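You operate a simulated robot arm through the tools that you are given. There is no shell and no other tool. Be economical: measure what you need, move in short steps, check, and stop when the job is done.

You run a simulated robot arm. Do the job below in one go: nothing can be reset, and whatever is moved stays where it is left.

JOB
Take the blue pack from the top of the back counter and put it on the shelf under the back counter. Then take the small tray from the top of the steel table and leave it on the shelf under the steel table. Then push the upper right door shut. Then fetch the large cup and set it on the top of the steel table. Then pull the far counter drawer open. Keep to this order. Set down upright: large cup.
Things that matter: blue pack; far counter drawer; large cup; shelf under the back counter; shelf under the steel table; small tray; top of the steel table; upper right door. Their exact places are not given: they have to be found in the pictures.

It is judged by the outcome, as a careful person would: the job done as asked, and still so three seconds after it is handed in. It fails if anything else is knocked over, pushed out of place, dropped, spilled or broken.

ROBOT AND FRAMES
A 7-joint arm with a vacuum gripper on a trunk, on a base that drives. Base frame: it is fixed to the floor where the robot stands at the start and does not move with it; the origin is under the middle of the robot, x ahead of it, y to its left, z up; the surface under the hand at the start is at about z = 840. Readings come in mm, degrees, newtons and seconds.
Its first joint turns from -149.0 to 149.0 degrees. Places, roughly: blue pack (7x15x4 cm) [500, -100, 900]; far counter drawer [-3900, -800, 700]; large cup [-7750, 500, 750]; shelf under the back counter [700, -400, 200]; shelf under the steel table [-5500, -2300, 200]; small tray (16x22x3 cm) [-5200, -2200, 900]; top of the steel table [-5500, -2300, 800]; upper right door [-8100, -300, 1300]. Payload 1.06 kg.
Tool frame: the origin (TCP) lies in the middle of the cups' lips, and z points out of the cups. The gripper has 1 cup of 24 mm across, covering 24 by 24 mm (tool x, y); the bellows give 8 mm. With the vacuum on, a cup seals on a smooth face that it is pressed against (1 to 4 N); it does not hold porous or soft things. The pull reaches 23 N.
Orientation is that of the tool frame in the base frame, as a unit quaternion [x, y, z, w]. With the cups facing straight down, the tool's x points along the base's -x, its y along +y and its z along -z.

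CONTROLS
- The arm moves only by the tool jog_arm. Its argument "deltas" is a list of rows, each an object of numbers (a shift or turn left out is 0, a gripper value left out holds the last): "dx", "dy", "dz": the shift along the tool's x, y, z in mm; "ax", "ay", "az": the turn, a rotation vector about the tool's x, y, z in degrees. In form: [{"dx": .., "dy": .., "dz": .., "ax": .., "ay": .., "az": ..}, ...]. A call has 1 to 10 rows; each row shifts and turns the commanded pose from where the row before left it, along the tool's axes as they then stand. "vacuum" is the vacuum: 1 switches it on, 0 off, set as the call begins (left out, the last holds). A row lasts 0.2 s, in which the tool goes at most 50 mm and 8.6 degrees; a call with a longer step from one row to the next is refused whole, and so is a gripper value outside its range. Where a pose cannot be reached the arm comes as near as it can. A force on the tool above 40 N (or 10 N above the force at the start of the call, whichever is more), or a blocked arm, ends the call early, and 0.2 s more pass. The pull builds up within a second once a cup has sealed. Time passes only in rows, and 0.2 s behind the last, so rows that do not move give it time. The reply holds the time, the measured pose of the TCP, the force on the tool along the base axes and the pull of the vacuum, in the units named above and with some noise, with the torque about the TCP (base axes, N m) and any sound that the robot's microphone picked up, and new pictures: "views" is both (left out), scene, wrist or none.
- Cameras (640 x 400 px; columns grow to the right, rows downward): "scene" is now at [15.5, 126.6, 1544.7]; the picture's right is [-0.60, -0.80, 0.00], its down [-0.65, 0.48, -0.58] and it looks along [0.47, -0.35, -0.81] (base axes); focal length 252 px, centre (320, 200). "wrist" rides on the gripper at [78, 19, -96] in the tool frame; the picture's right is [-0.24, 0.97, 0.00], its down [-0.71, -0.17, -0.69] and it looks along [-0.67, -0.16, 0.73] (tool axes); focal length 243 px, centre (320, 200).
- slide_trunk(by): slides the trunk up (or, below 0, down) by that many mm; the arm and the scene camera ride with it, the base frame stays. It gives what a move gives, with no picture.
- drive_base(legs): drives the robot by 1 to 6 legs, each [ahead, turn to the left] in mm and degrees, along the robot's own axes; the way and the turn of a leg run together, so that a leg with both is an arc; at most 1500 mm and 180 degrees a leg. The arm and the cameras ride along, it lands a little off, and it stops where it bumps. It gives what a move gives, and a new picture of the scene camera.
- pan_tilt(pan, tilt): turns the head with the scene camera to pan (to the left, within 155 degrees either way) and tilt (down, from -29 to 69), counted from straight ahead of the robot. It gives what a move gives, and a new picture of the scene camera.
- locate(camera, pixels): there is no depth. For up to 12 entries [column, row, z] of the newest picture of that camera ("zoom" is the newest enlarged one), the place [x, y] in the base frame at which the ray of that pixel passes the height z, good to about 2 mm. The clock stands still meanwhile.
- inspect(camera, box): a new picture of the part [left, top, right, bottom] of that camera's present view, enlarged. The clock stands still meanwhile.
- finish_job(): hands the job in; it is judged then, once.

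Go step by step. Measure first, check grasps and placings, and put right what went wrong. The budget is 110 turns and 260 pictures, counting those below and the enlarged ones. Unless the task says otherwise, let go and move clear before handing in, and close with one line.

The tools are called after "Request:" by a JSON object that holds its "op" and its "data". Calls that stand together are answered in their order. jog_arm: Moves the arm, as the interface text tells. Its arguments: {"type":"object","properties":{"deltas":{"type":"array"},"vacuum":{"type":"number"},"views":{"type":"string","enum":["both","scene","wrist","none"]}},"required":["deltas"]} The other tools are called the same way: slide_trunk (by) slides the trunk up or down; drive_base (legs) drives the base; pan_tilt (pan, tilt) turns the head that bears the scene camera; locate (camera, pixels) gives the place at which the rays of pixels pass given heights; inspect (camera, box) takes an enlarged picture of a part of a camera's view; finish_job () hands the job in.

At the start:

```text
time: 0.0
position: [729.9, 44.7, 1100.8]
tcp_rot: [-0.001, 1.0, 0.0, -0.001]
force: [0.5, -0.1, 0.6]
ft_torque: [0.0, 0.0, 0.01]
pull: 0.1
trunk travel left (down, up): [-625.0, 85.0]
robot x, y, heading: [-0.8, -3.1, 0.0]
head pan, tilt: [-36.6, 54.4]
```

scene: 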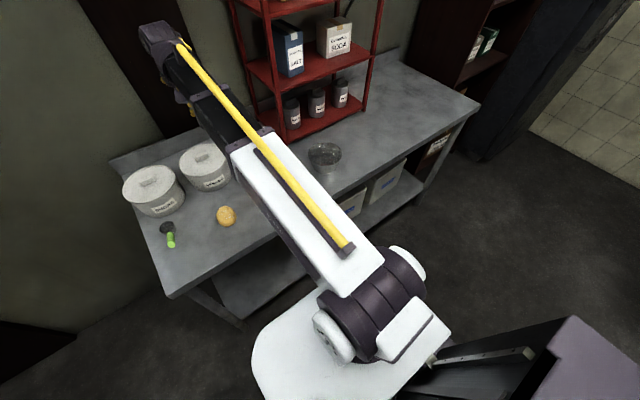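
wrist: 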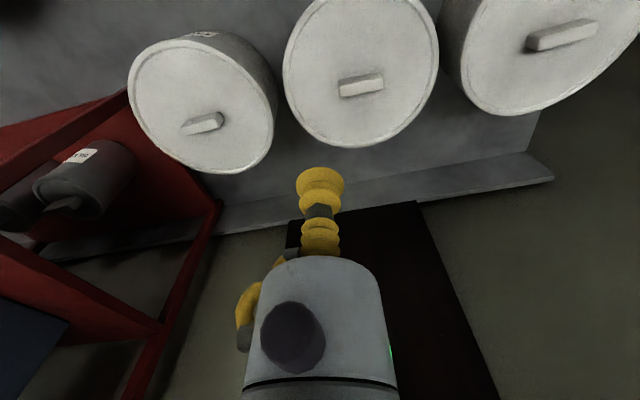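

The arm hides the counter where the blue pack should be (around column 290, row 200). I'll swing the view and move the arm aside to see it.

Request:
{"op": "jog_arm", "data": {"deltas": [{"dy": 45}, {"dy": 45}, {"dy": 45}, {"dy": 45}, {"dy": 45}, {"dy": 45}], "views": "both"}}

```text
time: 1.4
position: [730.2, 315.8, 1102.4]
tcp_rot: [0.0, 1.0, 0.0, 0.0]
force: [0.2, 0.4, 0.3]
ft_torque: [-0.01, -0.01, -0.01]
pull: 0.1
trunk travel left (down, up): [-625.0, 85.0]
robot x, y, heading: [2.6, -0.4, -0.1]
head pan, tilt: [-36.6, 54.4]
```

scene: 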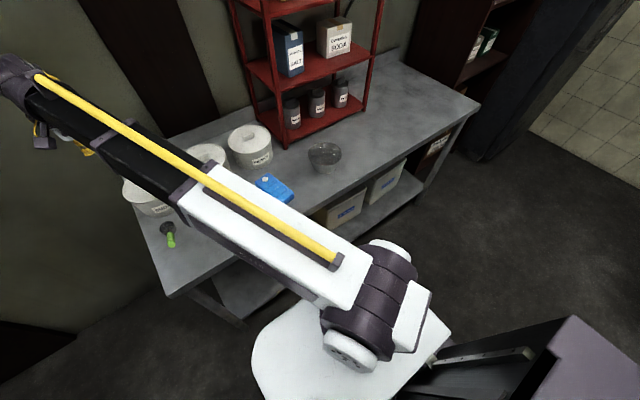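
wrist: 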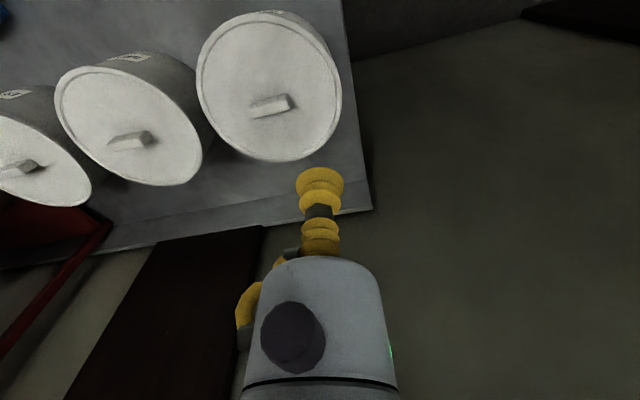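

The blue pack shows at (274,188) on the counter. I'll enlarge that and the shelf area.

Request:
{"op": "inspect", "data": {"camera": "scene", "box": [220, 120, 360, 220]}}

Request:
{"op": "inspect", "data": {"camera": "scene", "box": [160, 120, 480, 330]}}

Request:
{"op": "locate", "data": {"camera": "scene", "pixels": [[168, 297, 840], [480, 104, 840], [110, 160, 840], [400, 50, 840], [325, 155, 840], [268, 180, 880], [242, 320, 200], [215, 290, 200], [420, 190, 200]]}}

```text
4.00 times, centred on (290, 170) of scene
```

zoom: 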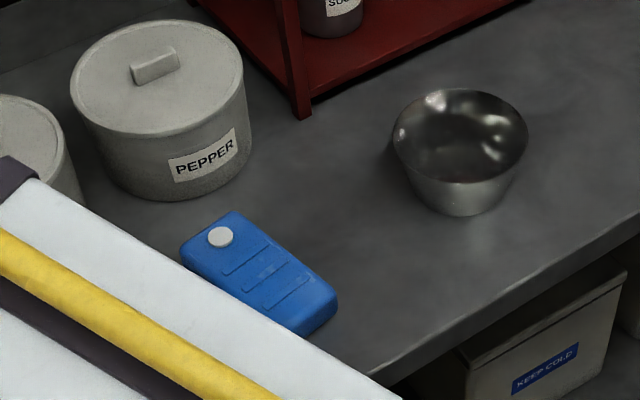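

```text
1.90 times, centred on (320, 225) of scene
```

zoom: 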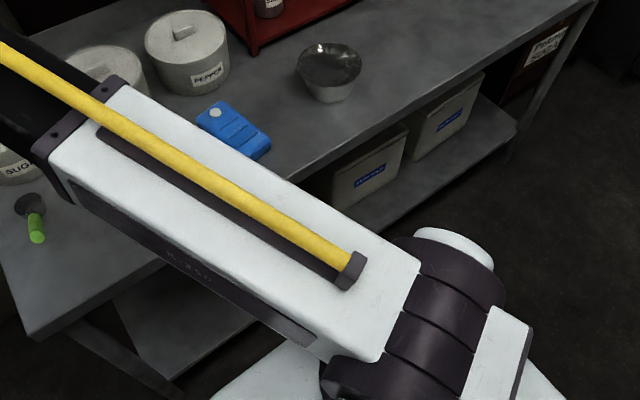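

```text
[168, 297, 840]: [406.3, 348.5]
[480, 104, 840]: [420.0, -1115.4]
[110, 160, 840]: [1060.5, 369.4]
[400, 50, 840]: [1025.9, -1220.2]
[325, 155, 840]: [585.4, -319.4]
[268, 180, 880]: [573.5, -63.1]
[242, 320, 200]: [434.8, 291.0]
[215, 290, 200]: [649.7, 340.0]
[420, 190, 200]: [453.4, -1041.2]
```

The pack is at about (560,-70), near the inner limit of reach, and the shelf's left half looks free. I'll look behind the robot before backing off.

Request:
{"op": "pan_tilt", "data": {"pan": 150, "tilt": 25}}

Request:
{"op": "pan_tilt", "data": {"pan": -150, "tilt": 25}}

```text
time: 4.2
position: [729.0, 314.9, 1103.0]
tcp_rot: [0.0, 1.0, 0.0, 0.0]
force: [-0.4, 0.6, 0.7]
ft_torque: [0.03, -0.02, 0.03]
pull: 0.1
trunk travel left (down, up): [-625.0, 85.0]
robot x, y, heading: [-0.3, 3.1, 0.1]
head pan, tilt: [150.0, 25.0]
```

scene: 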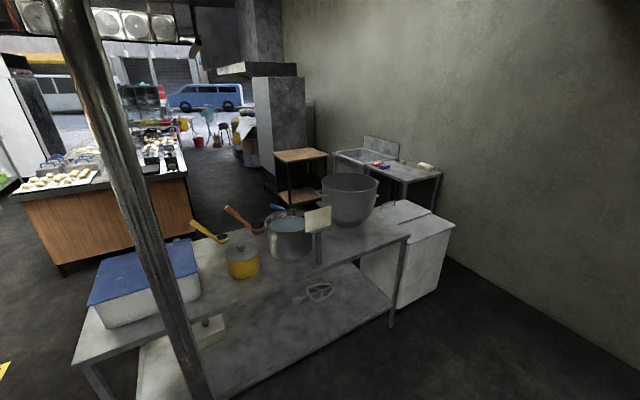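

```text
time: 8.3
position: [729.1, 315.0, 1103.7]
tcp_rot: [0.0, 1.0, -0.001, 0.0]
force: [-0.1, -0.7, -0.5]
ft_torque: [0.0, 0.01, 0.0]
pull: 0.0
trunk travel left (down, up): [-625.0, 85.0]
robot x, y, heading: [1.4, -0.4, 0.3]
head pan, tilt: [-150.0, 25.0]
```

scene: 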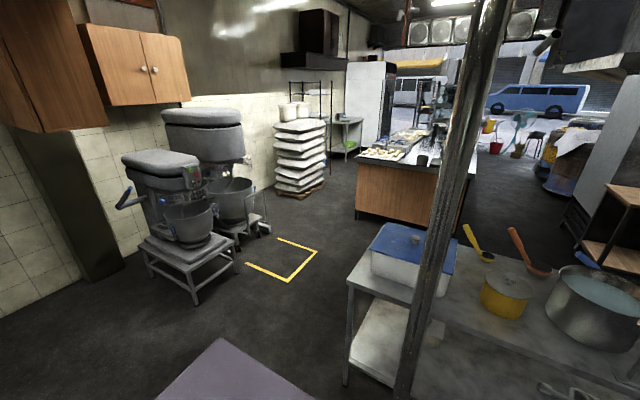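

A work table stands behind. I'll measure how close it is and map the route obstacles.

Request:
{"op": "locate", "data": {"camera": "scene", "pixels": [[345, 385, 0], [350, 285, 840], [195, 303, 0], [288, 280, 0], [357, 220, 0], [440, 232, 0], [440, 340, 840], [268, 235, 0], [295, 195, 0], [350, 158, 0]]}}

Request:
{"op": "pan_tilt", "data": {"pan": -50, "tilt": 60}}

```text
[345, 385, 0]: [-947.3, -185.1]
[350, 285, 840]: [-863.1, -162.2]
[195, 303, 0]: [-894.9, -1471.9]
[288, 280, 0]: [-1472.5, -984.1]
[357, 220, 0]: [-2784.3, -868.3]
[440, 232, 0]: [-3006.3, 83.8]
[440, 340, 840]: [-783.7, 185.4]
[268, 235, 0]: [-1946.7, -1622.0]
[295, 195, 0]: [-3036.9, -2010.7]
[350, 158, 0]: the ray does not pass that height
```

```text
time: 10.0
position: [729.8, 314.5, 1103.8]
tcp_rot: [0.0, 1.0, -0.001, 0.0]
force: [0.1, -0.6, 0.1]
ft_torque: [0.03, 0.01, -0.04]
pull: 0.1
trunk travel left (down, up): [-625.0, 85.0]
robot x, y, heading: [-1.0, 1.0, -0.1]
head pan, tilt: [-50.0, 60.0]
```

scene: 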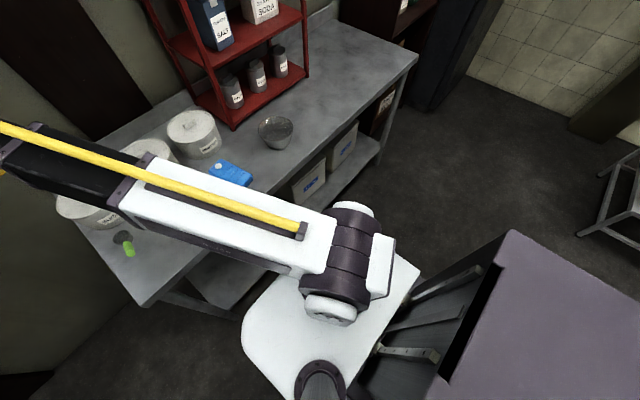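

The table behind begins about x=-800; backing 150 mm is safe. I'll back off, then bring the cup above the pack.

Request:
{"op": "drive_base", "data": {"legs": [[-150, 0]]}}

Request:
{"op": "jog_arm", "data": {"deltas": [{"dx": 40}, {"dx": 5, "dy": -48}, {"dy": -48}, {"dy": -48}, {"dy": -48}, {"dy": -48}, {"dy": -48}, {"dy": -48}, {"dy": -48}, {"dz": 30}], "views": "both"}}

```text
time: 11.4
position: [580.8, 315.7, 1103.9]
tcp_rot: [0.0, 1.0, 0.001, 0.001]
force: [-0.7, -0.4, -0.9]
ft_torque: [0.02, 0.04, 0.01]
pull: 0.1
trunk travel left (down, up): [-625.0, 85.0]
robot x, y, heading: [-149.0, 1.5, 0.1]
head pan, tilt: [-50.0, 60.0]
```

scene: 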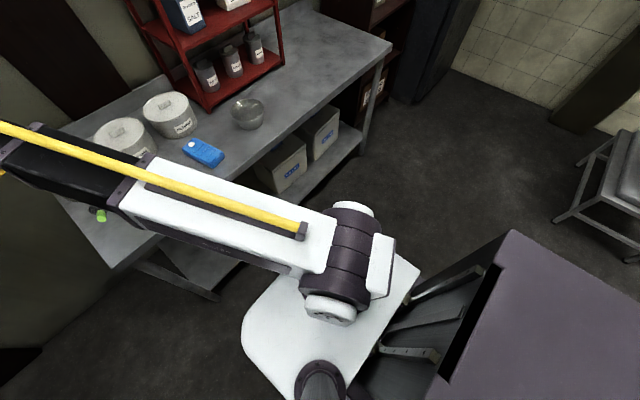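

```text
time: 13.6
position: [536.2, -70.2, 1076.3]
tcp_rot: [0.0, 1.0, 0.0, 0.0]
force: [-0.5, 0.5, -0.3]
ft_torque: [0.01, -0.01, 0.0]
pull: 0.1
trunk travel left (down, up): [-625.0, 85.0]
robot x, y, heading: [-149.5, 1.0, -0.0]
head pan, tilt: [-50.0, 60.0]
```

scene: 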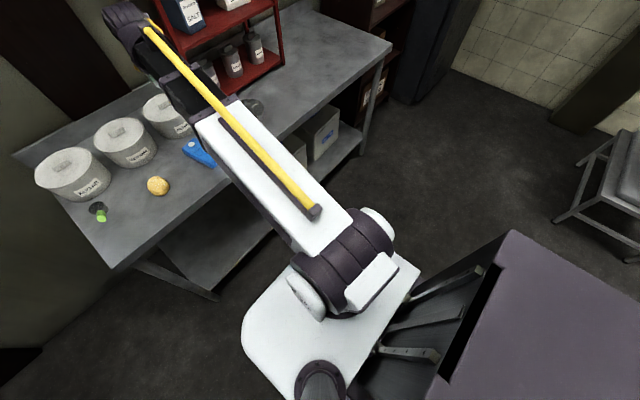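
wrist: 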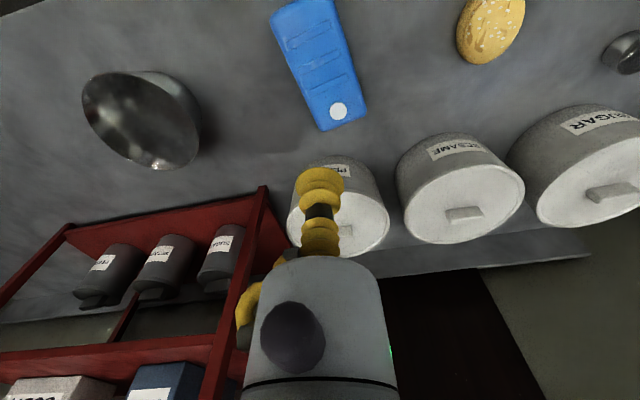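

The pack is at (318,65) in the wrist view; I'll measure its top and look closely at it.

Request:
{"op": "inspect", "data": {"camera": "wrist", "box": [240, 0, 400, 140]}}

Request:
{"op": "locate", "data": {"camera": "wrist", "pixels": [[270, 15, 880], [333, 2, 880], [322, 131, 880], [367, 110, 880], [338, 111, 880], [328, 84, 880]]}}

```text
2.86 times, centred on (320, 70) of wrist
```

zoom: 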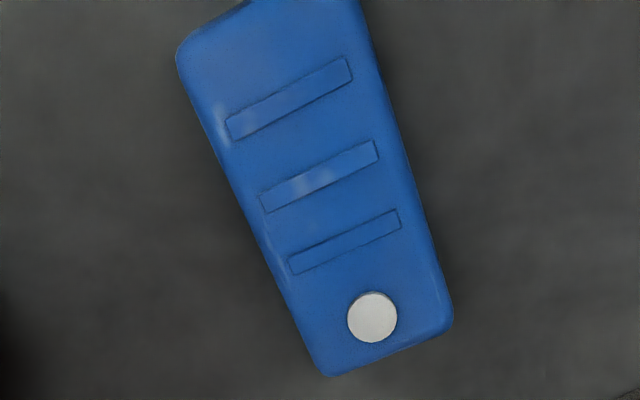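

```text
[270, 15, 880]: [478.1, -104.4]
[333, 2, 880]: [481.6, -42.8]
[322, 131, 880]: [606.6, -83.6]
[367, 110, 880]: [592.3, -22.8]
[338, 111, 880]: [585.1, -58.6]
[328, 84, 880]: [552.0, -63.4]
```

I'll locate the flat gaps between the ridges.

Request:
{"op": "locate", "data": {"camera": "zoom", "pixels": [[297, 110, 880], [312, 162, 880], [325, 190, 880], [340, 232, 880], [304, 136, 880], [255, 45, 880], [180, 60, 880], [455, 315, 880], [330, 375, 880]]}}

```text
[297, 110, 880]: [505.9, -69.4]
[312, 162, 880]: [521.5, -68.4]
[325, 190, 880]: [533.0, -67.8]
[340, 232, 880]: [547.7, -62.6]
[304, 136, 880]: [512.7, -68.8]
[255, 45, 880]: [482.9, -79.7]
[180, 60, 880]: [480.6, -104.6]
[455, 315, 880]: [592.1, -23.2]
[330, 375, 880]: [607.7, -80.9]
```

The pack's centre is about (532,-65), with 15 mm gaps between its ridges. I'll descend over the gap at (540,-64) and look.

Request:
{"op": "jog_arm", "data": {"deltas": [{"dx": -4, "dy": 6, "dz": 40}, {"dz": 45}, {"dz": 45}, {"dz": 30}, {"dz": 15}, {}], "views": "wrist"}}

```text
time: 15.0
position: [540.4, -64.3, 896.7]
tcp_rot: [0.0, 1.0, -0.001, 0.0]
force: [0.9, 0.6, -0.2]
ft_torque: [0.0, -0.01, 0.01]
pull: 0.1
trunk travel left (down, up): [-625.0, 85.0]
robot x, y, heading: [-151.2, 1.3, -0.2]
head pan, tilt: [-50.0, 60.0]
```

wrist: 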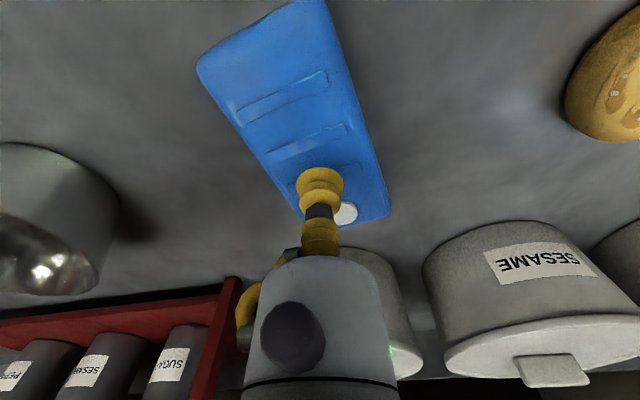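

The cup hovers just above the pack. I'll press down with vacuum on.

Request:
{"op": "jog_arm", "data": {"deltas": [{"dz": 8}, {"dz": 5}, {"dz": 3}, {"dz": 2}, {"dz": 2}, {}, {}, {}], "vacuum": 1, "views": "none"}}

```text
time: 16.8
position: [538.9, -63.1, 876.7]
tcp_rot: [0.0, 1.0, 0.001, 0.0]
force: [-1.0, -0.4, -0.2]
ft_torque: [0.04, -0.02, -0.01]
pull: 0.1
trunk travel left (down, up): [-625.0, 85.0]
robot x, y, heading: [-149.5, -1.2, 0.1]
head pan, tilt: [-50.0, 60.0]
```

No contact yet at z=877, so I'll keep going in small steps.

Request:
{"op": "jog_arm", "data": {"deltas": [{"dz": 2}, {"dz": 2}, {"dz": 2}, {}, {}, {}], "views": "wrist"}}

```text
time: 18.2
position: [539.8, -62.9, 871.8]
tcp_rot: [0.0, 1.0, 0.0, 0.0]
force: [4.8, -1.1, 12.0]
ft_torque: [0.0, 0.0, -0.01]
pull: 22.9
trunk travel left (down, up): [-625.0, 85.0]
robot x, y, heading: [-148.2, -0.9, -0.2]
head pan, tilt: [-50.0, 60.0]
```

wrist: 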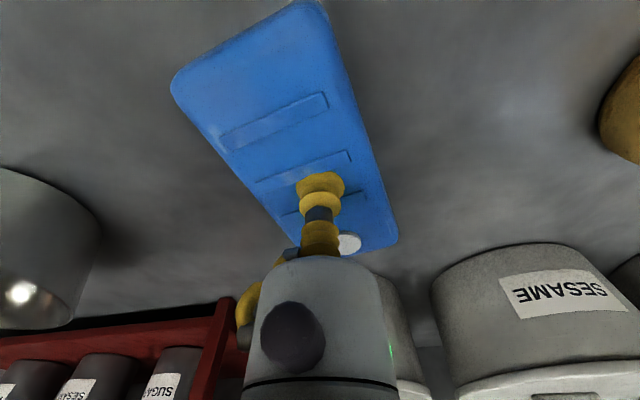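

Sealed with a full 22.9 N pull. I'll lift 60 mm gently and check.

Request:
{"op": "jog_arm", "data": {"deltas": [{"dz": -8}, {"dz": -15}, {"dz": -20}, {"dz": -30}, {"dz": -30}, {}], "views": "both"}}

```text
time: 19.6
position: [540.3, -62.1, 975.4]
tcp_rot: [0.0, 1.0, 0.0, 0.001]
force: [-1.2, -0.4, -1.9]
ft_torque: [0.03, 0.02, 0.02]
pull: 23.3
trunk travel left (down, up): [-625.0, 85.0]
robot x, y, heading: [-147.0, -0.1, -0.1]
head pan, tilt: [-50.0, 60.0]
```

scene: 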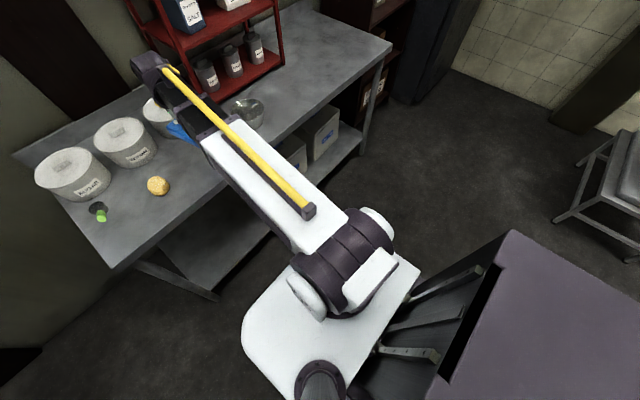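
wrist: 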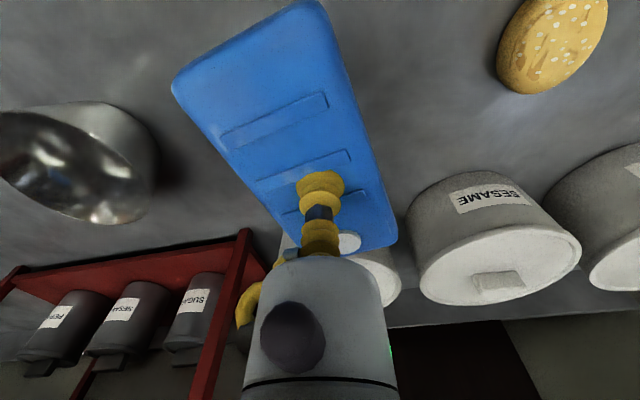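

The pack is held well. Before backing off further I'll see how much room there is behind the base.

Request:
{"op": "pan_tilt", "data": {"pan": -155, "tilt": 60}}

Request:
{"op": "pan_tilt", "data": {"pan": 155, "tilt": 60}}

```text
time: 21.4
position: [540.4, -62.4, 974.4]
tcp_rot: [0.0, 1.0, 0.0, 0.0]
force: [0.2, 0.0, -2.7]
ft_torque: [0.03, -0.02, 0.03]
pull: 23.5
trunk travel left (down, up): [-625.0, 85.0]
robot x, y, heading: [-151.8, 0.2, -0.1]
head pan, tilt: [-154.7, 60.0]
```

scene: 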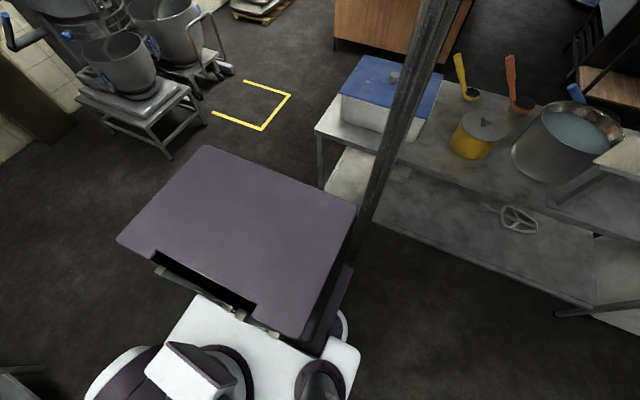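

```text
time: 25.6
position: [541.2, -63.0, 975.1]
tcp_rot: [0.0, 1.0, 0.0, -0.001]
force: [-0.2, -0.2, -3.1]
ft_torque: [0.04, -0.02, 0.0]
pull: 23.5
trunk travel left (down, up): [-625.0, 85.0]
robot x, y, heading: [-146.8, 1.2, 0.0]
head pan, tilt: [154.7, 60.0]
```

scene: 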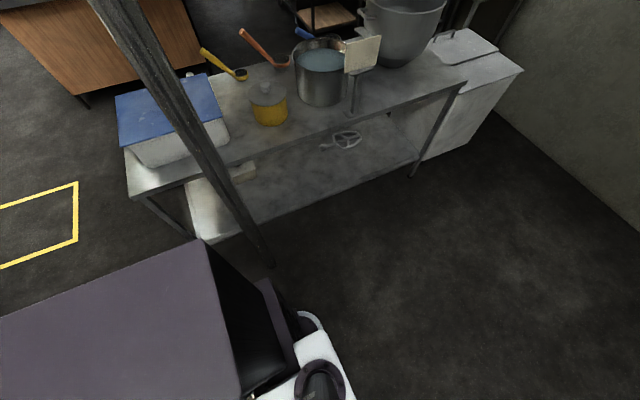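

There's a steel post on the floor near (262,265). I'll measure it and the robot's rear body.

Request:
{"op": "locate", "data": {"camera": "scene", "pixels": [[262, 262, 0], [205, 240, 1100], [205, 240, 900], [205, 240, 700], [278, 290, 300], [193, 225, 0], [415, 175, 0], [128, 195, 840]]}}

```text
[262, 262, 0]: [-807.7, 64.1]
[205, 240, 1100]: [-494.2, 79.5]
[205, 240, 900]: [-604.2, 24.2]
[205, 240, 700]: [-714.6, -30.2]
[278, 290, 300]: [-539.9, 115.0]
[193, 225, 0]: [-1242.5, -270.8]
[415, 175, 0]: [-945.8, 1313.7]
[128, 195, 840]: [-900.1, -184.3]
```

Post at x≈-800; the robot's rear is around -550. Backing 130 mm is acceptable; then I'll check the arm's shape.

Request:
{"op": "drive_base", "data": {"legs": [[-130, 0]]}}

Request:
{"op": "pan_tilt", "data": {"pan": -20, "tilt": 50}}

```text
time: 26.9
position: [409.0, -63.8, 976.1]
tcp_rot: [0.001, 1.0, 0.0, 0.0]
force: [0.3, -0.5, -3.4]
ft_torque: [0.03, -0.01, -0.02]
pull: 22.8
trunk travel left (down, up): [-625.0, 85.0]
robot x, y, heading: [-280.2, -0.2, -0.1]
head pan, tilt: [154.7, 60.0]
```

scene: 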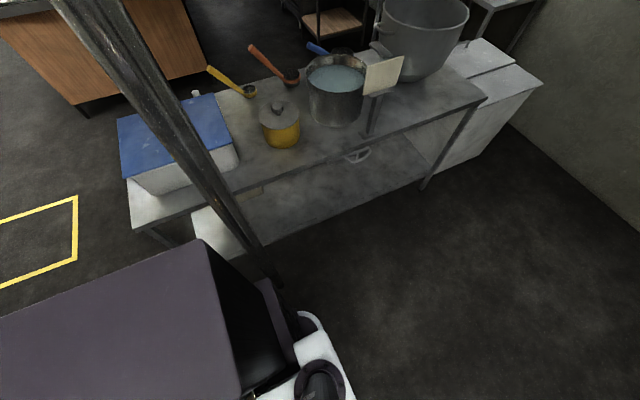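

```text
time: 29.5
position: [408.9, -63.3, 974.6]
tcp_rot: [0.001, 1.0, -0.001, 0.0]
force: [-0.2, 1.3, -2.5]
ft_torque: [0.04, 0.03, -0.02]
pull: 22.8
trunk travel left (down, up): [-625.0, 85.0]
robot x, y, heading: [-279.6, 0.4, -0.1]
head pan, tilt: [-20.0, 50.0]
```

scene: 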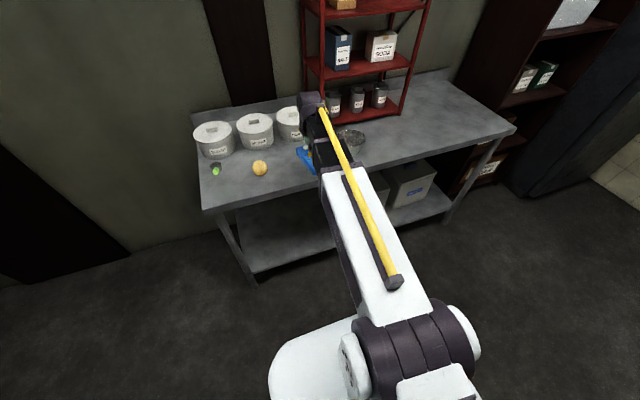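

Nothing bumped. I'll pull the hand in to x≈290 so the pack is clear of the counter's front edge (x=406), then lower the trunk.

Request:
{"op": "jog_arm", "data": {"deltas": [{"dx": 30}, {"dx": 30}, {"dx": 30}, {"dx": 30}, {}], "views": "both"}}

```text
time: 30.7
position: [288.9, -63.0, 974.6]
tcp_rot: [0.001, 1.0, 0.0, 0.0]
force: [-0.8, 0.4, -3.0]
ft_torque: [-0.02, -0.01, 0.01]
pull: 22.6
trunk travel left (down, up): [-625.0, 85.0]
robot x, y, heading: [-281.0, -0.2, 0.1]
head pan, tilt: [-20.0, 50.0]
```

scene: 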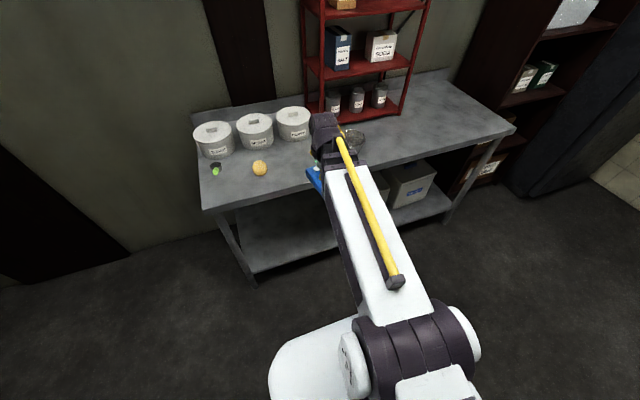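
wrist: 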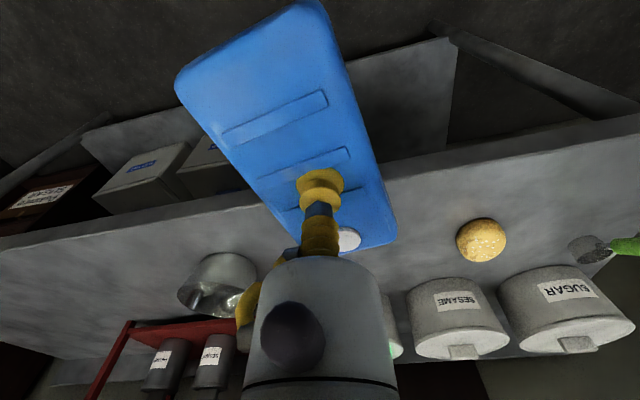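

Next I'll check where the wrist and shelf are before lowering.

Request:
{"op": "locate", "data": {"camera": "scene", "pixels": [[322, 125, 1100], [322, 125, 1200], [322, 125, 1300], [255, 280, 0], [252, 270, 200], [450, 205, 200], [200, 208, 840], [515, 130, 840]]}}

Request:
{"op": "locate", "data": {"camera": "wrist", "pixels": [[450, 38, 200], [450, 38, 150], [448, 150, 200], [80, 130, 200], [185, 145, 450], [135, 185, 450], [235, 185, 840]]}}

Request:
{"op": "inspect", "data": {"camera": "wrist", "box": [0, 20, 640, 260]}}

```text
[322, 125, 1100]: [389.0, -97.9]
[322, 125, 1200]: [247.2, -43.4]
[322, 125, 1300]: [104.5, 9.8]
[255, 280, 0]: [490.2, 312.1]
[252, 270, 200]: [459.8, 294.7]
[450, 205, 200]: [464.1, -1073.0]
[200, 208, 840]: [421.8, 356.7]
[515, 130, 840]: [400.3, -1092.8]
```

```text
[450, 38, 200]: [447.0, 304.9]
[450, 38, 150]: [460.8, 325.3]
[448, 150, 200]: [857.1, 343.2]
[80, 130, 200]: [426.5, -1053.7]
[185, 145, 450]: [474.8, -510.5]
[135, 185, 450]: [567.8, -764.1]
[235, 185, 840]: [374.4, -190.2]
```

```text
1.00 times, centred on (320, 140) of wrist (not enlarged: the box is as wide or as high as the picture)
```

zoom: 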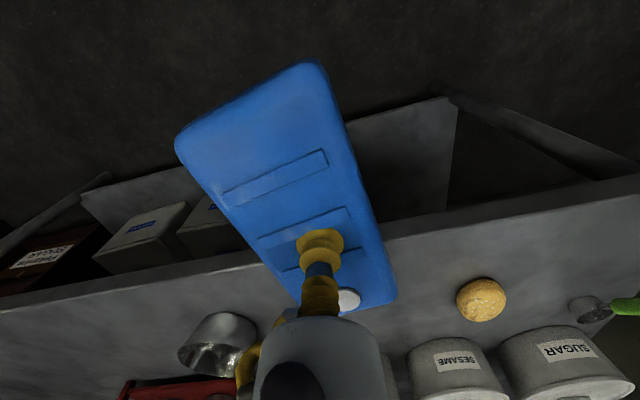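

The wrist is about 200 mm above the cup and the shelf is free from y≈-200 to 300. I'll shift the pack to y≈60 and lower the trunk.

Request:
{"op": "jog_arm", "data": {"deltas": [{"dy": 30}, {"dy": 30}, {"dy": 30}, {"dy": 30}], "views": "none"}}

Request:
{"op": "slide_trunk", "data": {"by": -560}}

Request:
{"op": "pan_tilt", "data": {"pan": 0, "tilt": 35}}

Request:
{"op": "inspect", "data": {"camera": "wrist", "box": [0, 0, 640, 400]}}

```text
time: 31.7
position: [290.3, 56.7, 973.4]
tcp_rot: [0.001, 1.0, 0.0, 0.0]
force: [0.3, -0.2, -2.0]
ft_torque: [0.03, 0.01, -0.01]
pull: 22.5
trunk travel left (down, up): [-625.0, 85.0]
robot x, y, heading: [-280.5, 0.6, -0.0]
head pan, tilt: [-20.0, 50.0]
```

```text
refused: -560 is not a number from -400 to 400
```

```text
time: 32.6
position: [289.7, 57.2, 974.8]
tcp_rot: [0.001, 1.0, -0.001, 0.0]
force: [0.8, -0.5, -2.7]
ft_torque: [0.0, 0.0, 0.02]
pull: 23.1
trunk travel left (down, up): [-625.0, 85.0]
robot x, y, heading: [-279.6, -0.8, -0.1]
head pan, tilt: [0.0, 35.0]
```

scene: 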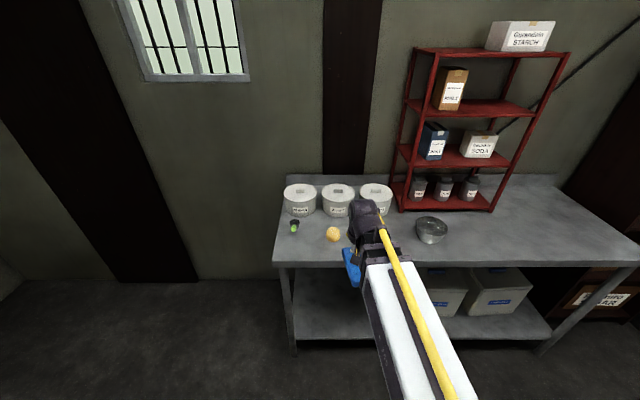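

```text
1.00 times, centred on (320, 200) of wrist (not enlarged: the box is as wide or as high as the picture)
```

zoom: 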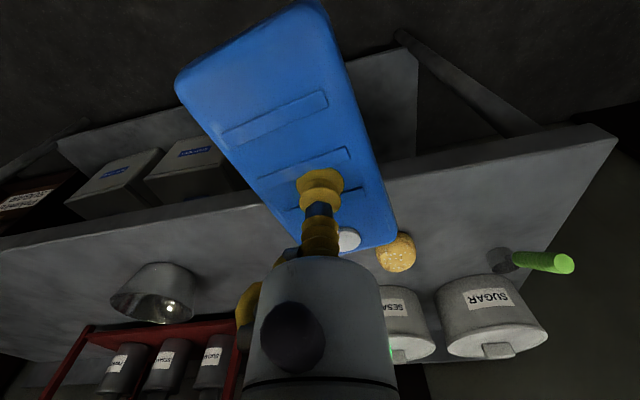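

The slide is limited to 400 a time; the pack is clear of the counter edge. Lowering in two goes.

Request:
{"op": "slide_trunk", "data": {"by": -400}}

Request:
{"op": "slide_trunk", "data": {"by": -180}}

Request:
{"op": "pan_tilt", "data": {"pan": -15, "tilt": 20}}

Request:
{"op": "inspect", "data": {"camera": "wrist", "box": [0, 0, 640, 400]}}

```text
time: 36.4
position: [288.9, 57.3, 574.0]
tcp_rot: [0.002, 1.0, -0.001, 0.0]
force: [-0.2, 0.6, -3.2]
ft_torque: [-0.03, 0.01, 0.01]
pull: 23.4
trunk travel left (down, up): [-225.0, 485.0]
robot x, y, heading: [-284.0, 1.1, -0.0]
head pan, tilt: [0.0, 35.0]
```

```text
time: 38.4
position: [290.0, 56.9, 393.3]
tcp_rot: [0.001, 1.0, 0.0, 0.0]
force: [0.2, 0.1, -3.3]
ft_torque: [-0.01, 0.02, 0.03]
pull: 22.6
trunk travel left (down, up): [-45.0, 665.0]
robot x, y, heading: [-279.8, 3.3, 0.0]
head pan, tilt: [0.0, 35.0]
```

```text
time: 39.2
position: [288.9, 56.1, 394.4]
tcp_rot: [0.002, 1.0, 0.001, 0.0]
force: [0.1, -0.4, -2.6]
ft_torque: [0.04, -0.05, 0.01]
pull: 23.0
trunk travel left (down, up): [-45.0, 665.0]
robot x, y, heading: [-278.9, -2.5, 0.0]
head pan, tilt: [-15.0, 20.0]
```

scene: 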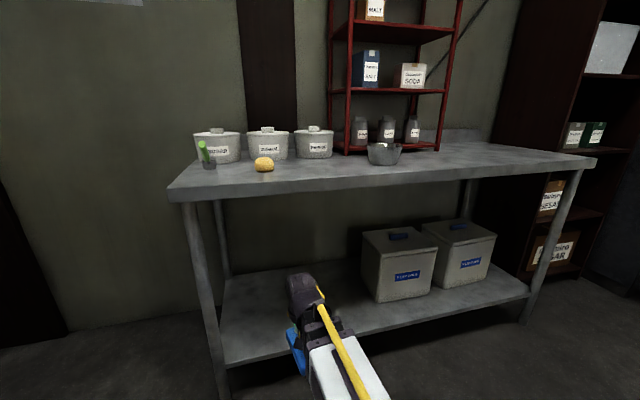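

```text
1.00 times, centred on (320, 200) of wrist (not enlarged: the box is as wide or as high as the picture)
```

zoom: 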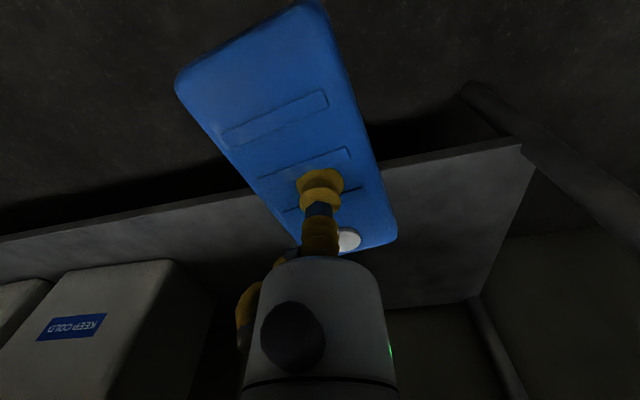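

Clear view under the counter now. I'll triangulate the shelf's height from its front-left corner: scene (225,365) and wrist (522,145).

Request:
{"op": "locate", "data": {"camera": "scene", "pixels": [[225, 364, 180], [225, 364, 220], [225, 364, 260], [529, 293, 220], [378, 300, 220], [365, 280, 220]]}}

Request:
{"op": "locate", "data": {"camera": "wrist", "pixels": [[522, 143, 180], [522, 143, 220], [522, 143, 260]]}}

```text
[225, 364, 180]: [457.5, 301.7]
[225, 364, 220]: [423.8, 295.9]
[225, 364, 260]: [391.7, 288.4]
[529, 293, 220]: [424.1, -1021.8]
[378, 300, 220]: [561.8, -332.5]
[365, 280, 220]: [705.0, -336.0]
```

```text
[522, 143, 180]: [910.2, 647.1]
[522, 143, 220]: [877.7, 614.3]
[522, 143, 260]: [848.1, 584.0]
```

Request:
{"op": "locate", "data": {"camera": "zoom", "pixels": [[522, 143, 180], [522, 143, 200], [522, 143, 220], [522, 143, 260]]}}

```text
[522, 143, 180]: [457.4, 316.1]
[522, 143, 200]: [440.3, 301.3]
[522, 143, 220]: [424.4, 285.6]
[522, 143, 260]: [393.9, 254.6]
```

Shelf top is z=200, front edge x=440, left end y=300, boxes beyond y=-330. I'll lower to z≈300 and extend the arm in to x≈540.

Request:
{"op": "jog_arm", "data": {"deltas": [{"dz": 30}, {"dz": 30}, {"dz": 30}, {"dx": -40}, {"dx": -40}, {"dx": -40}, {}], "views": "both"}}

```text
time: 40.8
position: [408.7, 57.6, 302.3]
tcp_rot: [0.001, 1.0, 0.0, 0.001]
force: [0.3, -0.7, -2.5]
ft_torque: [0.02, 0.01, -0.02]
pull: 22.8
trunk travel left (down, up): [-45.0, 665.0]
robot x, y, heading: [-278.5, 4.1, -0.4]
head pan, tilt: [-15.0, 20.0]
```

scene: 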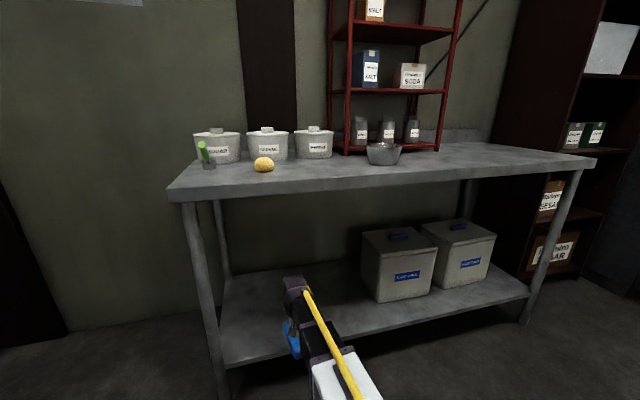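
wrist: 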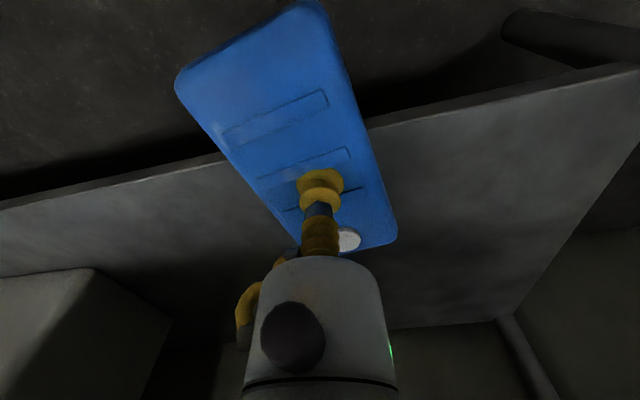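

The arm clears the counter top. Continuing in to x≈570 and lowering to just above the shelf.

Request:
{"op": "jog_arm", "data": {"deltas": [{"dx": -40}, {"dx": -40}, {"dx": -40}, {"dx": -42}, {"dz": 25}, {"dz": 25}, {"dz": 10}, {}], "views": "both"}}

```text
time: 42.6
position: [572.6, 57.3, 241.3]
tcp_rot: [0.001, 1.0, 0.0, 0.001]
force: [0.6, 0.2, -3.0]
ft_torque: [0.0, 0.0, 0.04]
pull: 23.1
trunk travel left (down, up): [-45.0, 665.0]
robot x, y, heading: [-277.3, 2.6, -0.1]
head pan, tilt: [-15.0, 20.0]
```

scene: 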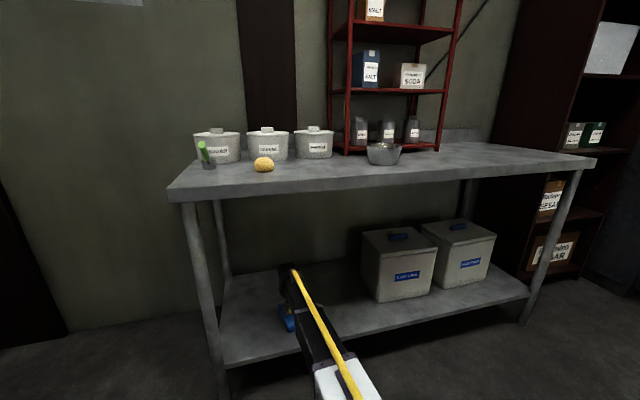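
wrist: 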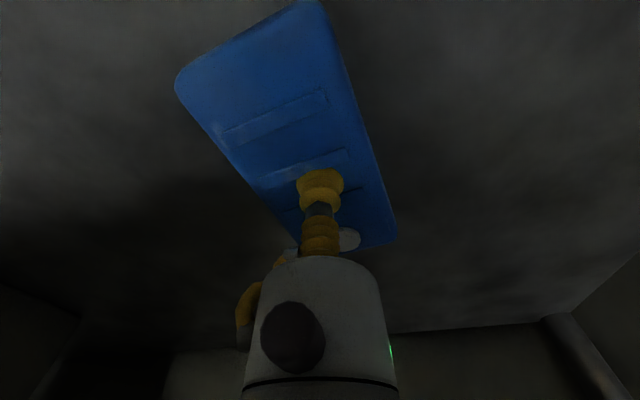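

Request:
{"op": "jog_arm", "data": {"deltas": [{"dz": 3}, {"dz": 2}, {"dz": 2}, {"dz": 2}, {}], "views": "none"}}

```text
time: 43.8
position: [571.8, 56.2, 233.2]
tcp_rot: [0.001, 1.0, 0.0, 0.0]
force: [-1.2, 0.1, -1.3]
ft_torque: [0.0, -0.05, 0.01]
pull: 22.6
trunk travel left (down, up): [-45.0, 665.0]
robot x, y, heading: [-279.2, 0.1, -0.0]
head pan, tilt: [-15.0, 20.0]
```

The load has begun to ease off (force -1.3), so the pack is about touching. A touch more, then release.

Request:
{"op": "jog_arm", "data": {"deltas": [{"dz": 2}, {"dz": 1}, {}], "views": "none"}}

Request:
{"op": "jog_arm", "data": {"deltas": [{}, {}, {}, {"dz": -4}, {"dz": -10}, {"dz": -20}, {"dz": -30}, {"dx": 40}, {"dx": 40}], "vacuum": 0, "views": "wrist"}}

```text
time: 44.6
position: [571.2, 56.4, 233.5]
tcp_rot: [0.001, 1.0, 0.0, 0.001]
force: [1.3, 2.4, 15.3]
ft_torque: [-0.03, 0.01, 0.0]
pull: 23.3
trunk travel left (down, up): [-45.0, 665.0]
robot x, y, heading: [-278.9, 1.0, -0.1]
head pan, tilt: [-15.0, 20.0]
```

```text
time: 46.6
position: [492.3, 54.7, 294.4]
tcp_rot: [0.001, 1.0, -0.001, 0.0]
force: [0.5, 0.0, -0.5]
ft_torque: [0.01, 0.03, 0.01]
pull: 0.0
trunk travel left (down, up): [-45.0, 665.0]
robot x, y, heading: [-281.8, 3.5, -0.1]
head pan, tilt: [-15.0, 20.0]
```

wrist: 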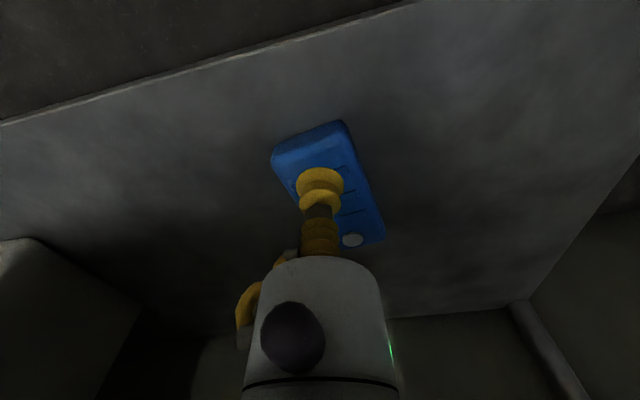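

The pack lies flat on the shelf at (320,180) in the wrist view. I'll retract and raise the trunk, then look along the route.

Request:
{"op": "jog_arm", "data": {"deltas": [{"dx": 40}, {"dx": 40}, {"dx": 40}, {"dx": 40}, {"dx": 40}, {}], "views": "none"}}

Request:
{"op": "inspect", "data": {"camera": "scene", "box": [200, 220, 400, 380]}}

Request:
{"op": "slide_trunk", "data": {"by": 400}}

Request:
{"op": "slide_trunk", "data": {"by": 200}}

Request:
{"op": "drive_base", "data": {"legs": [[0, -90]]}}

```text
time: 48.0
position: [291.9, 58.6, 295.9]
tcp_rot: [0.001, 1.0, 0.0, -0.001]
force: [0.8, 0.0, -0.4]
ft_torque: [-0.02, -0.01, 0.01]
pull: 0.1
trunk travel left (down, up): [-45.0, 665.0]
robot x, y, heading: [-281.0, 0.8, -0.2]
head pan, tilt: [-15.0, 20.0]
```

```text
2.50 times, centred on (300, 300) of scene
```

zoom: 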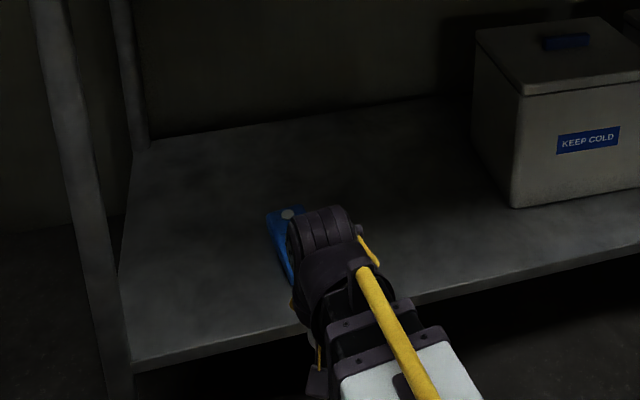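

```text
time: 51.8
position: [292.1, 58.5, 693.9]
tcp_rot: [0.001, 1.0, 0.001, 0.0]
force: [-1.1, -0.1, -0.7]
ft_torque: [-0.01, -0.03, 0.02]
pull: 0.0
trunk travel left (down, up): [-445.0, 265.0]
robot x, y, heading: [-280.1, -1.8, 0.1]
head pan, tilt: [-15.0, 20.0]
```

```text
time: 54.0
position: [292.0, 57.3, 894.3]
tcp_rot: [0.002, 1.0, 0.0, 0.0]
force: [-0.7, 0.3, -0.2]
ft_torque: [0.02, -0.02, 0.0]
pull: 0.0
trunk travel left (down, up): [-645.0, 65.0]
robot x, y, heading: [-281.3, -2.8, 0.1]
head pan, tilt: [-15.0, 20.0]
```

```text
time: 58.1
position: [-214.9, -572.0, 894.2]
tcp_rot: [0.704, 0.711, 0.0, 0.0]
force: [-0.2, -0.2, -0.4]
ft_torque: [0.0, 0.0, -0.03]
pull: 0.0
trunk travel left (down, up): [-645.0, 65.0]
robot x, y, heading: [-282.2, 2.5, -89.0]
head pan, tilt: [-15.0, 20.0]
```

scene: 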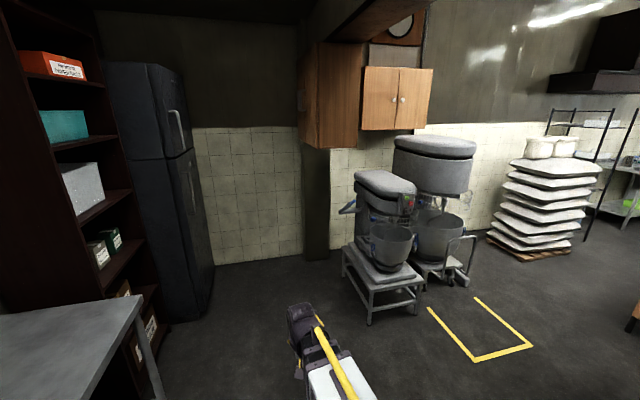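

The way ahead is free (mixer stand's near foot at about (-895,-1470)). Drive to y≈-800 and turn right to face along -x.

Request:
{"op": "drive_base", "data": {"legs": [[820, 0], [0, -90]]}}

Request:
{"op": "pan_tilt", "data": {"pan": 0, "tilt": 20}}

```text
time: 66.3
position: [-842.1, -886.0, 894.0]
tcp_rot: [1.0, 0.008, 0.001, 0.0]
force: [0.5, 0.5, -0.9]
ft_torque: [0.0, 0.01, 0.0]
pull: 0.1
trunk travel left (down, up): [-645.0, 65.0]
robot x, y, heading: [-270.2, -821.7, -179.0]
head pan, tilt: [-15.0, 20.0]
```

scene: 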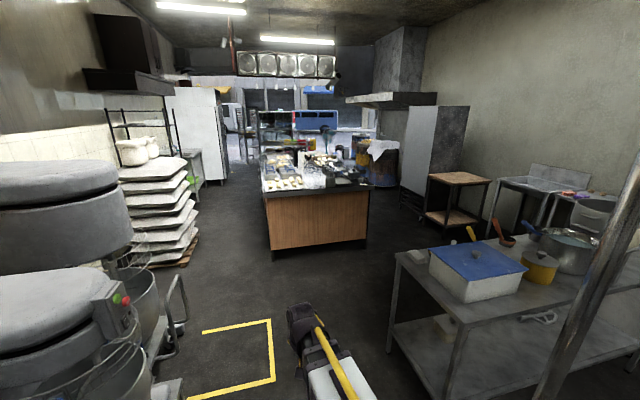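

```text
time: 67.1
position: [-843.6, -884.6, 894.0]
tcp_rot: [1.0, 0.008, 0.0, 0.001]
force: [-0.1, 0.2, 0.4]
ft_torque: [-0.02, -0.01, -0.02]
pull: 0.1
trunk travel left (down, up): [-645.0, 65.0]
robot x, y, heading: [-270.8, -814.6, -179.3]
head pan, tilt: [0.0, 20.0]
```

scene: 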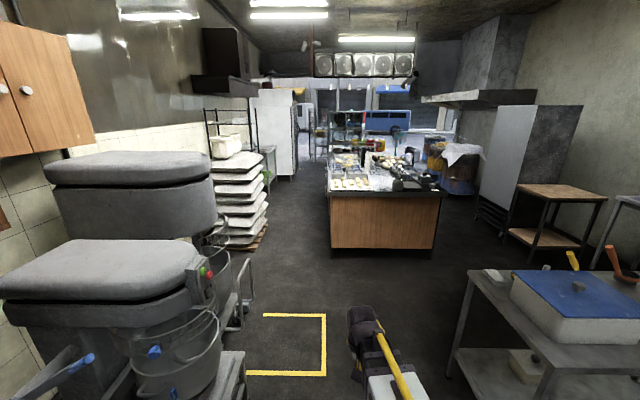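

The steel table is behind the sack stack at about (268,160), left of the island. I'll measure obstacles along the corridor.

Request:
{"op": "inspect", "data": {"camera": "scene", "box": [200, 80, 460, 260]}}

Request:
{"op": "locate", "data": {"camera": "scene", "pixels": [[332, 252, 0], [432, 256, 0], [267, 228, 0], [265, 248, 0], [240, 320, 0], [255, 270, 0], [275, 205, 0], [297, 178, 0], [448, 372, 0], [325, 195, 0]]}}

```text
2.22 times, centred on (330, 170) of scene
```

zoom: 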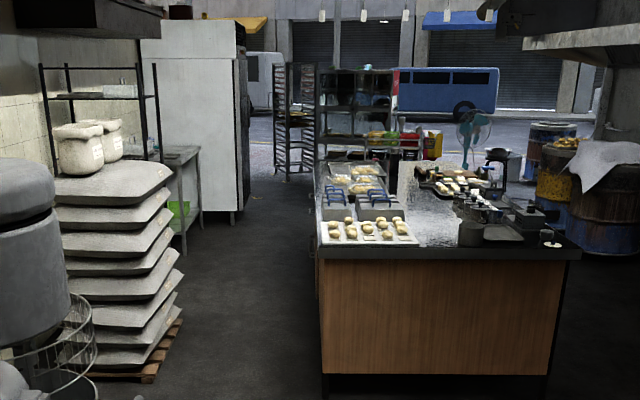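

```text
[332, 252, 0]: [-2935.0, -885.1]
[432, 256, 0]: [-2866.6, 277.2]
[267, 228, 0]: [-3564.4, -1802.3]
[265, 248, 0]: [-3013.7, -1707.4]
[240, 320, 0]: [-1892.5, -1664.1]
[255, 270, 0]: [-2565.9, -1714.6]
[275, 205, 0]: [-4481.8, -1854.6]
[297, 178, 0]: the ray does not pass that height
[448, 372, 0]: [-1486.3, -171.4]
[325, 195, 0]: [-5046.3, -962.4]
```

The corridor runs between y≈-885 (island) and y≈-1700 (sacks). I'll drive diagonally to about (-2200,-1290) and square up.

Request:
{"op": "drive_base", "data": {"legs": [[0, 13.5], [1000, 0], [980, 0], [0, -14]]}}

```text
time: 78.7
position: [-2759.6, -1364.2, 894.9]
tcp_rot: [1.0, 0.0, -0.001, 0.0]
force: [-0.2, -0.7, 0.5]
ft_torque: [-0.02, 0.01, 0.0]
pull: 0.1
trunk travel left (down, up): [-645.0, 65.0]
robot x, y, heading: [-2183.9, -1304.4, 179.8]
head pan, tilt: [0.0, 20.0]
```

scene: 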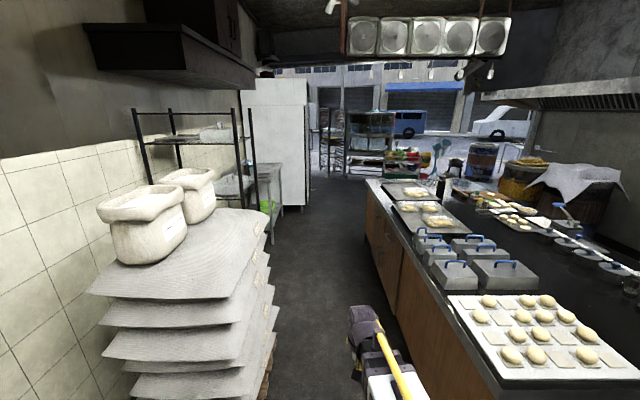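

Corridor clear ahead. Driving straight 1500 mm, then look toward the steel table.

Request:
{"op": "drive_base", "data": {"legs": [[1500, 0]]}}

Request:
{"op": "pan_tilt", "data": {"pan": 30, "tilt": 25}}

```text
time: 86.2
position: [-4291.5, -1308.6, 893.5]
tcp_rot: [1.0, -0.021, 0.0, -0.001]
force: [0.1, -0.5, 0.0]
ft_torque: [0.0, 0.0, -0.02]
pull: 0.0
trunk travel left (down, up): [-645.0, 65.0]
robot x, y, heading: [-3716.8, -1274.8, 177.6]
head pan, tilt: [0.0, 20.0]
```

scene: 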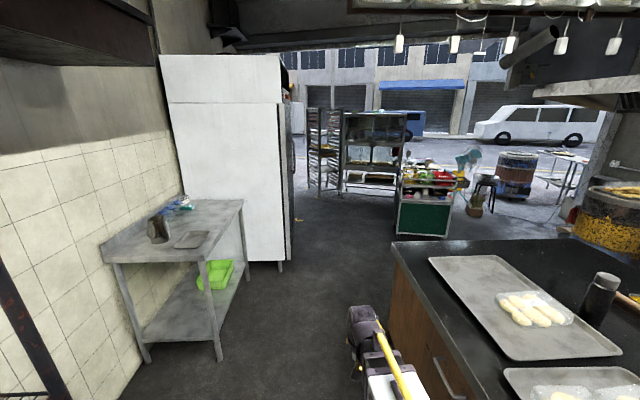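

```text
time: 87.2
position: [-4290.3, -1308.2, 893.3]
tcp_rot: [1.0, -0.022, 0.0, -0.001]
force: [0.0, 0.5, -0.9]
ft_torque: [0.0, -0.01, 0.0]
pull: 0.0
trunk travel left (down, up): [-645.0, 65.0]
robot x, y, heading: [-3715.5, -1276.4, 177.9]
head pan, tilt: [30.0, 25.0]
```

scene: 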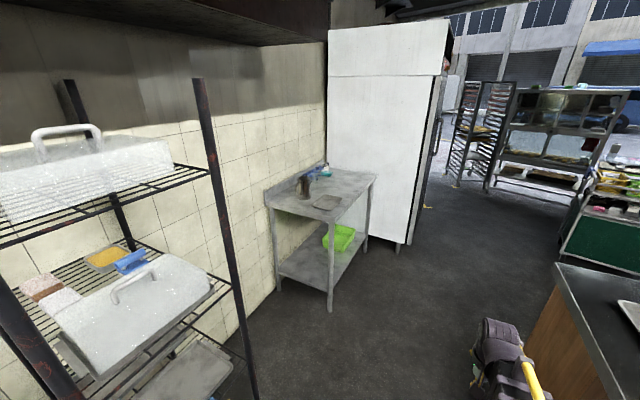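

The steel table shows the small tray at (328,202), a jug at (305,185) behind it, and a green bin on the shelf. Measuring.

Request:
{"op": "inspect", "data": {"camera": "scene", "box": [250, 150, 410, 320]}}

Request:
{"op": "locate", "data": {"camera": "scene", "pixels": [[332, 222, 850], [376, 177, 850], [264, 205, 850], [330, 312, 0], [328, 202, 870], [398, 250, 0], [430, 245, 0], [252, 398, 0], [365, 240, 0]]}}

```text
2.35 times, centred on (330, 235) of scene
```

zoom: 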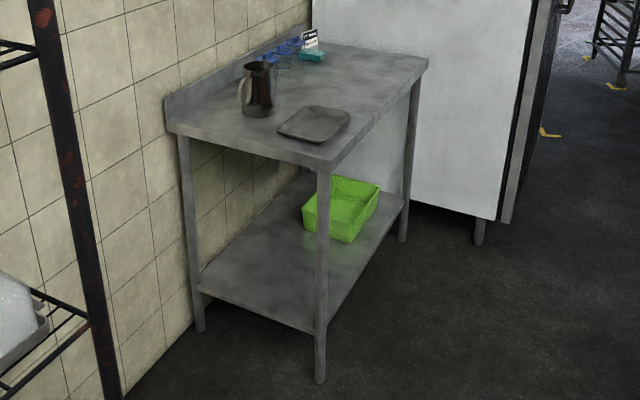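

```text
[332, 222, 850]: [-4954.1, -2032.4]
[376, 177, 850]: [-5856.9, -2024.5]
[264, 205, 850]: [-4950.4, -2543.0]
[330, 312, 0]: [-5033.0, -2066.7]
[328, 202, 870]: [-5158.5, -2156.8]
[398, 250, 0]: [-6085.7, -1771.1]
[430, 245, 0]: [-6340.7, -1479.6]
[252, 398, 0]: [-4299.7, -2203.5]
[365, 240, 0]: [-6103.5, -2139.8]
```

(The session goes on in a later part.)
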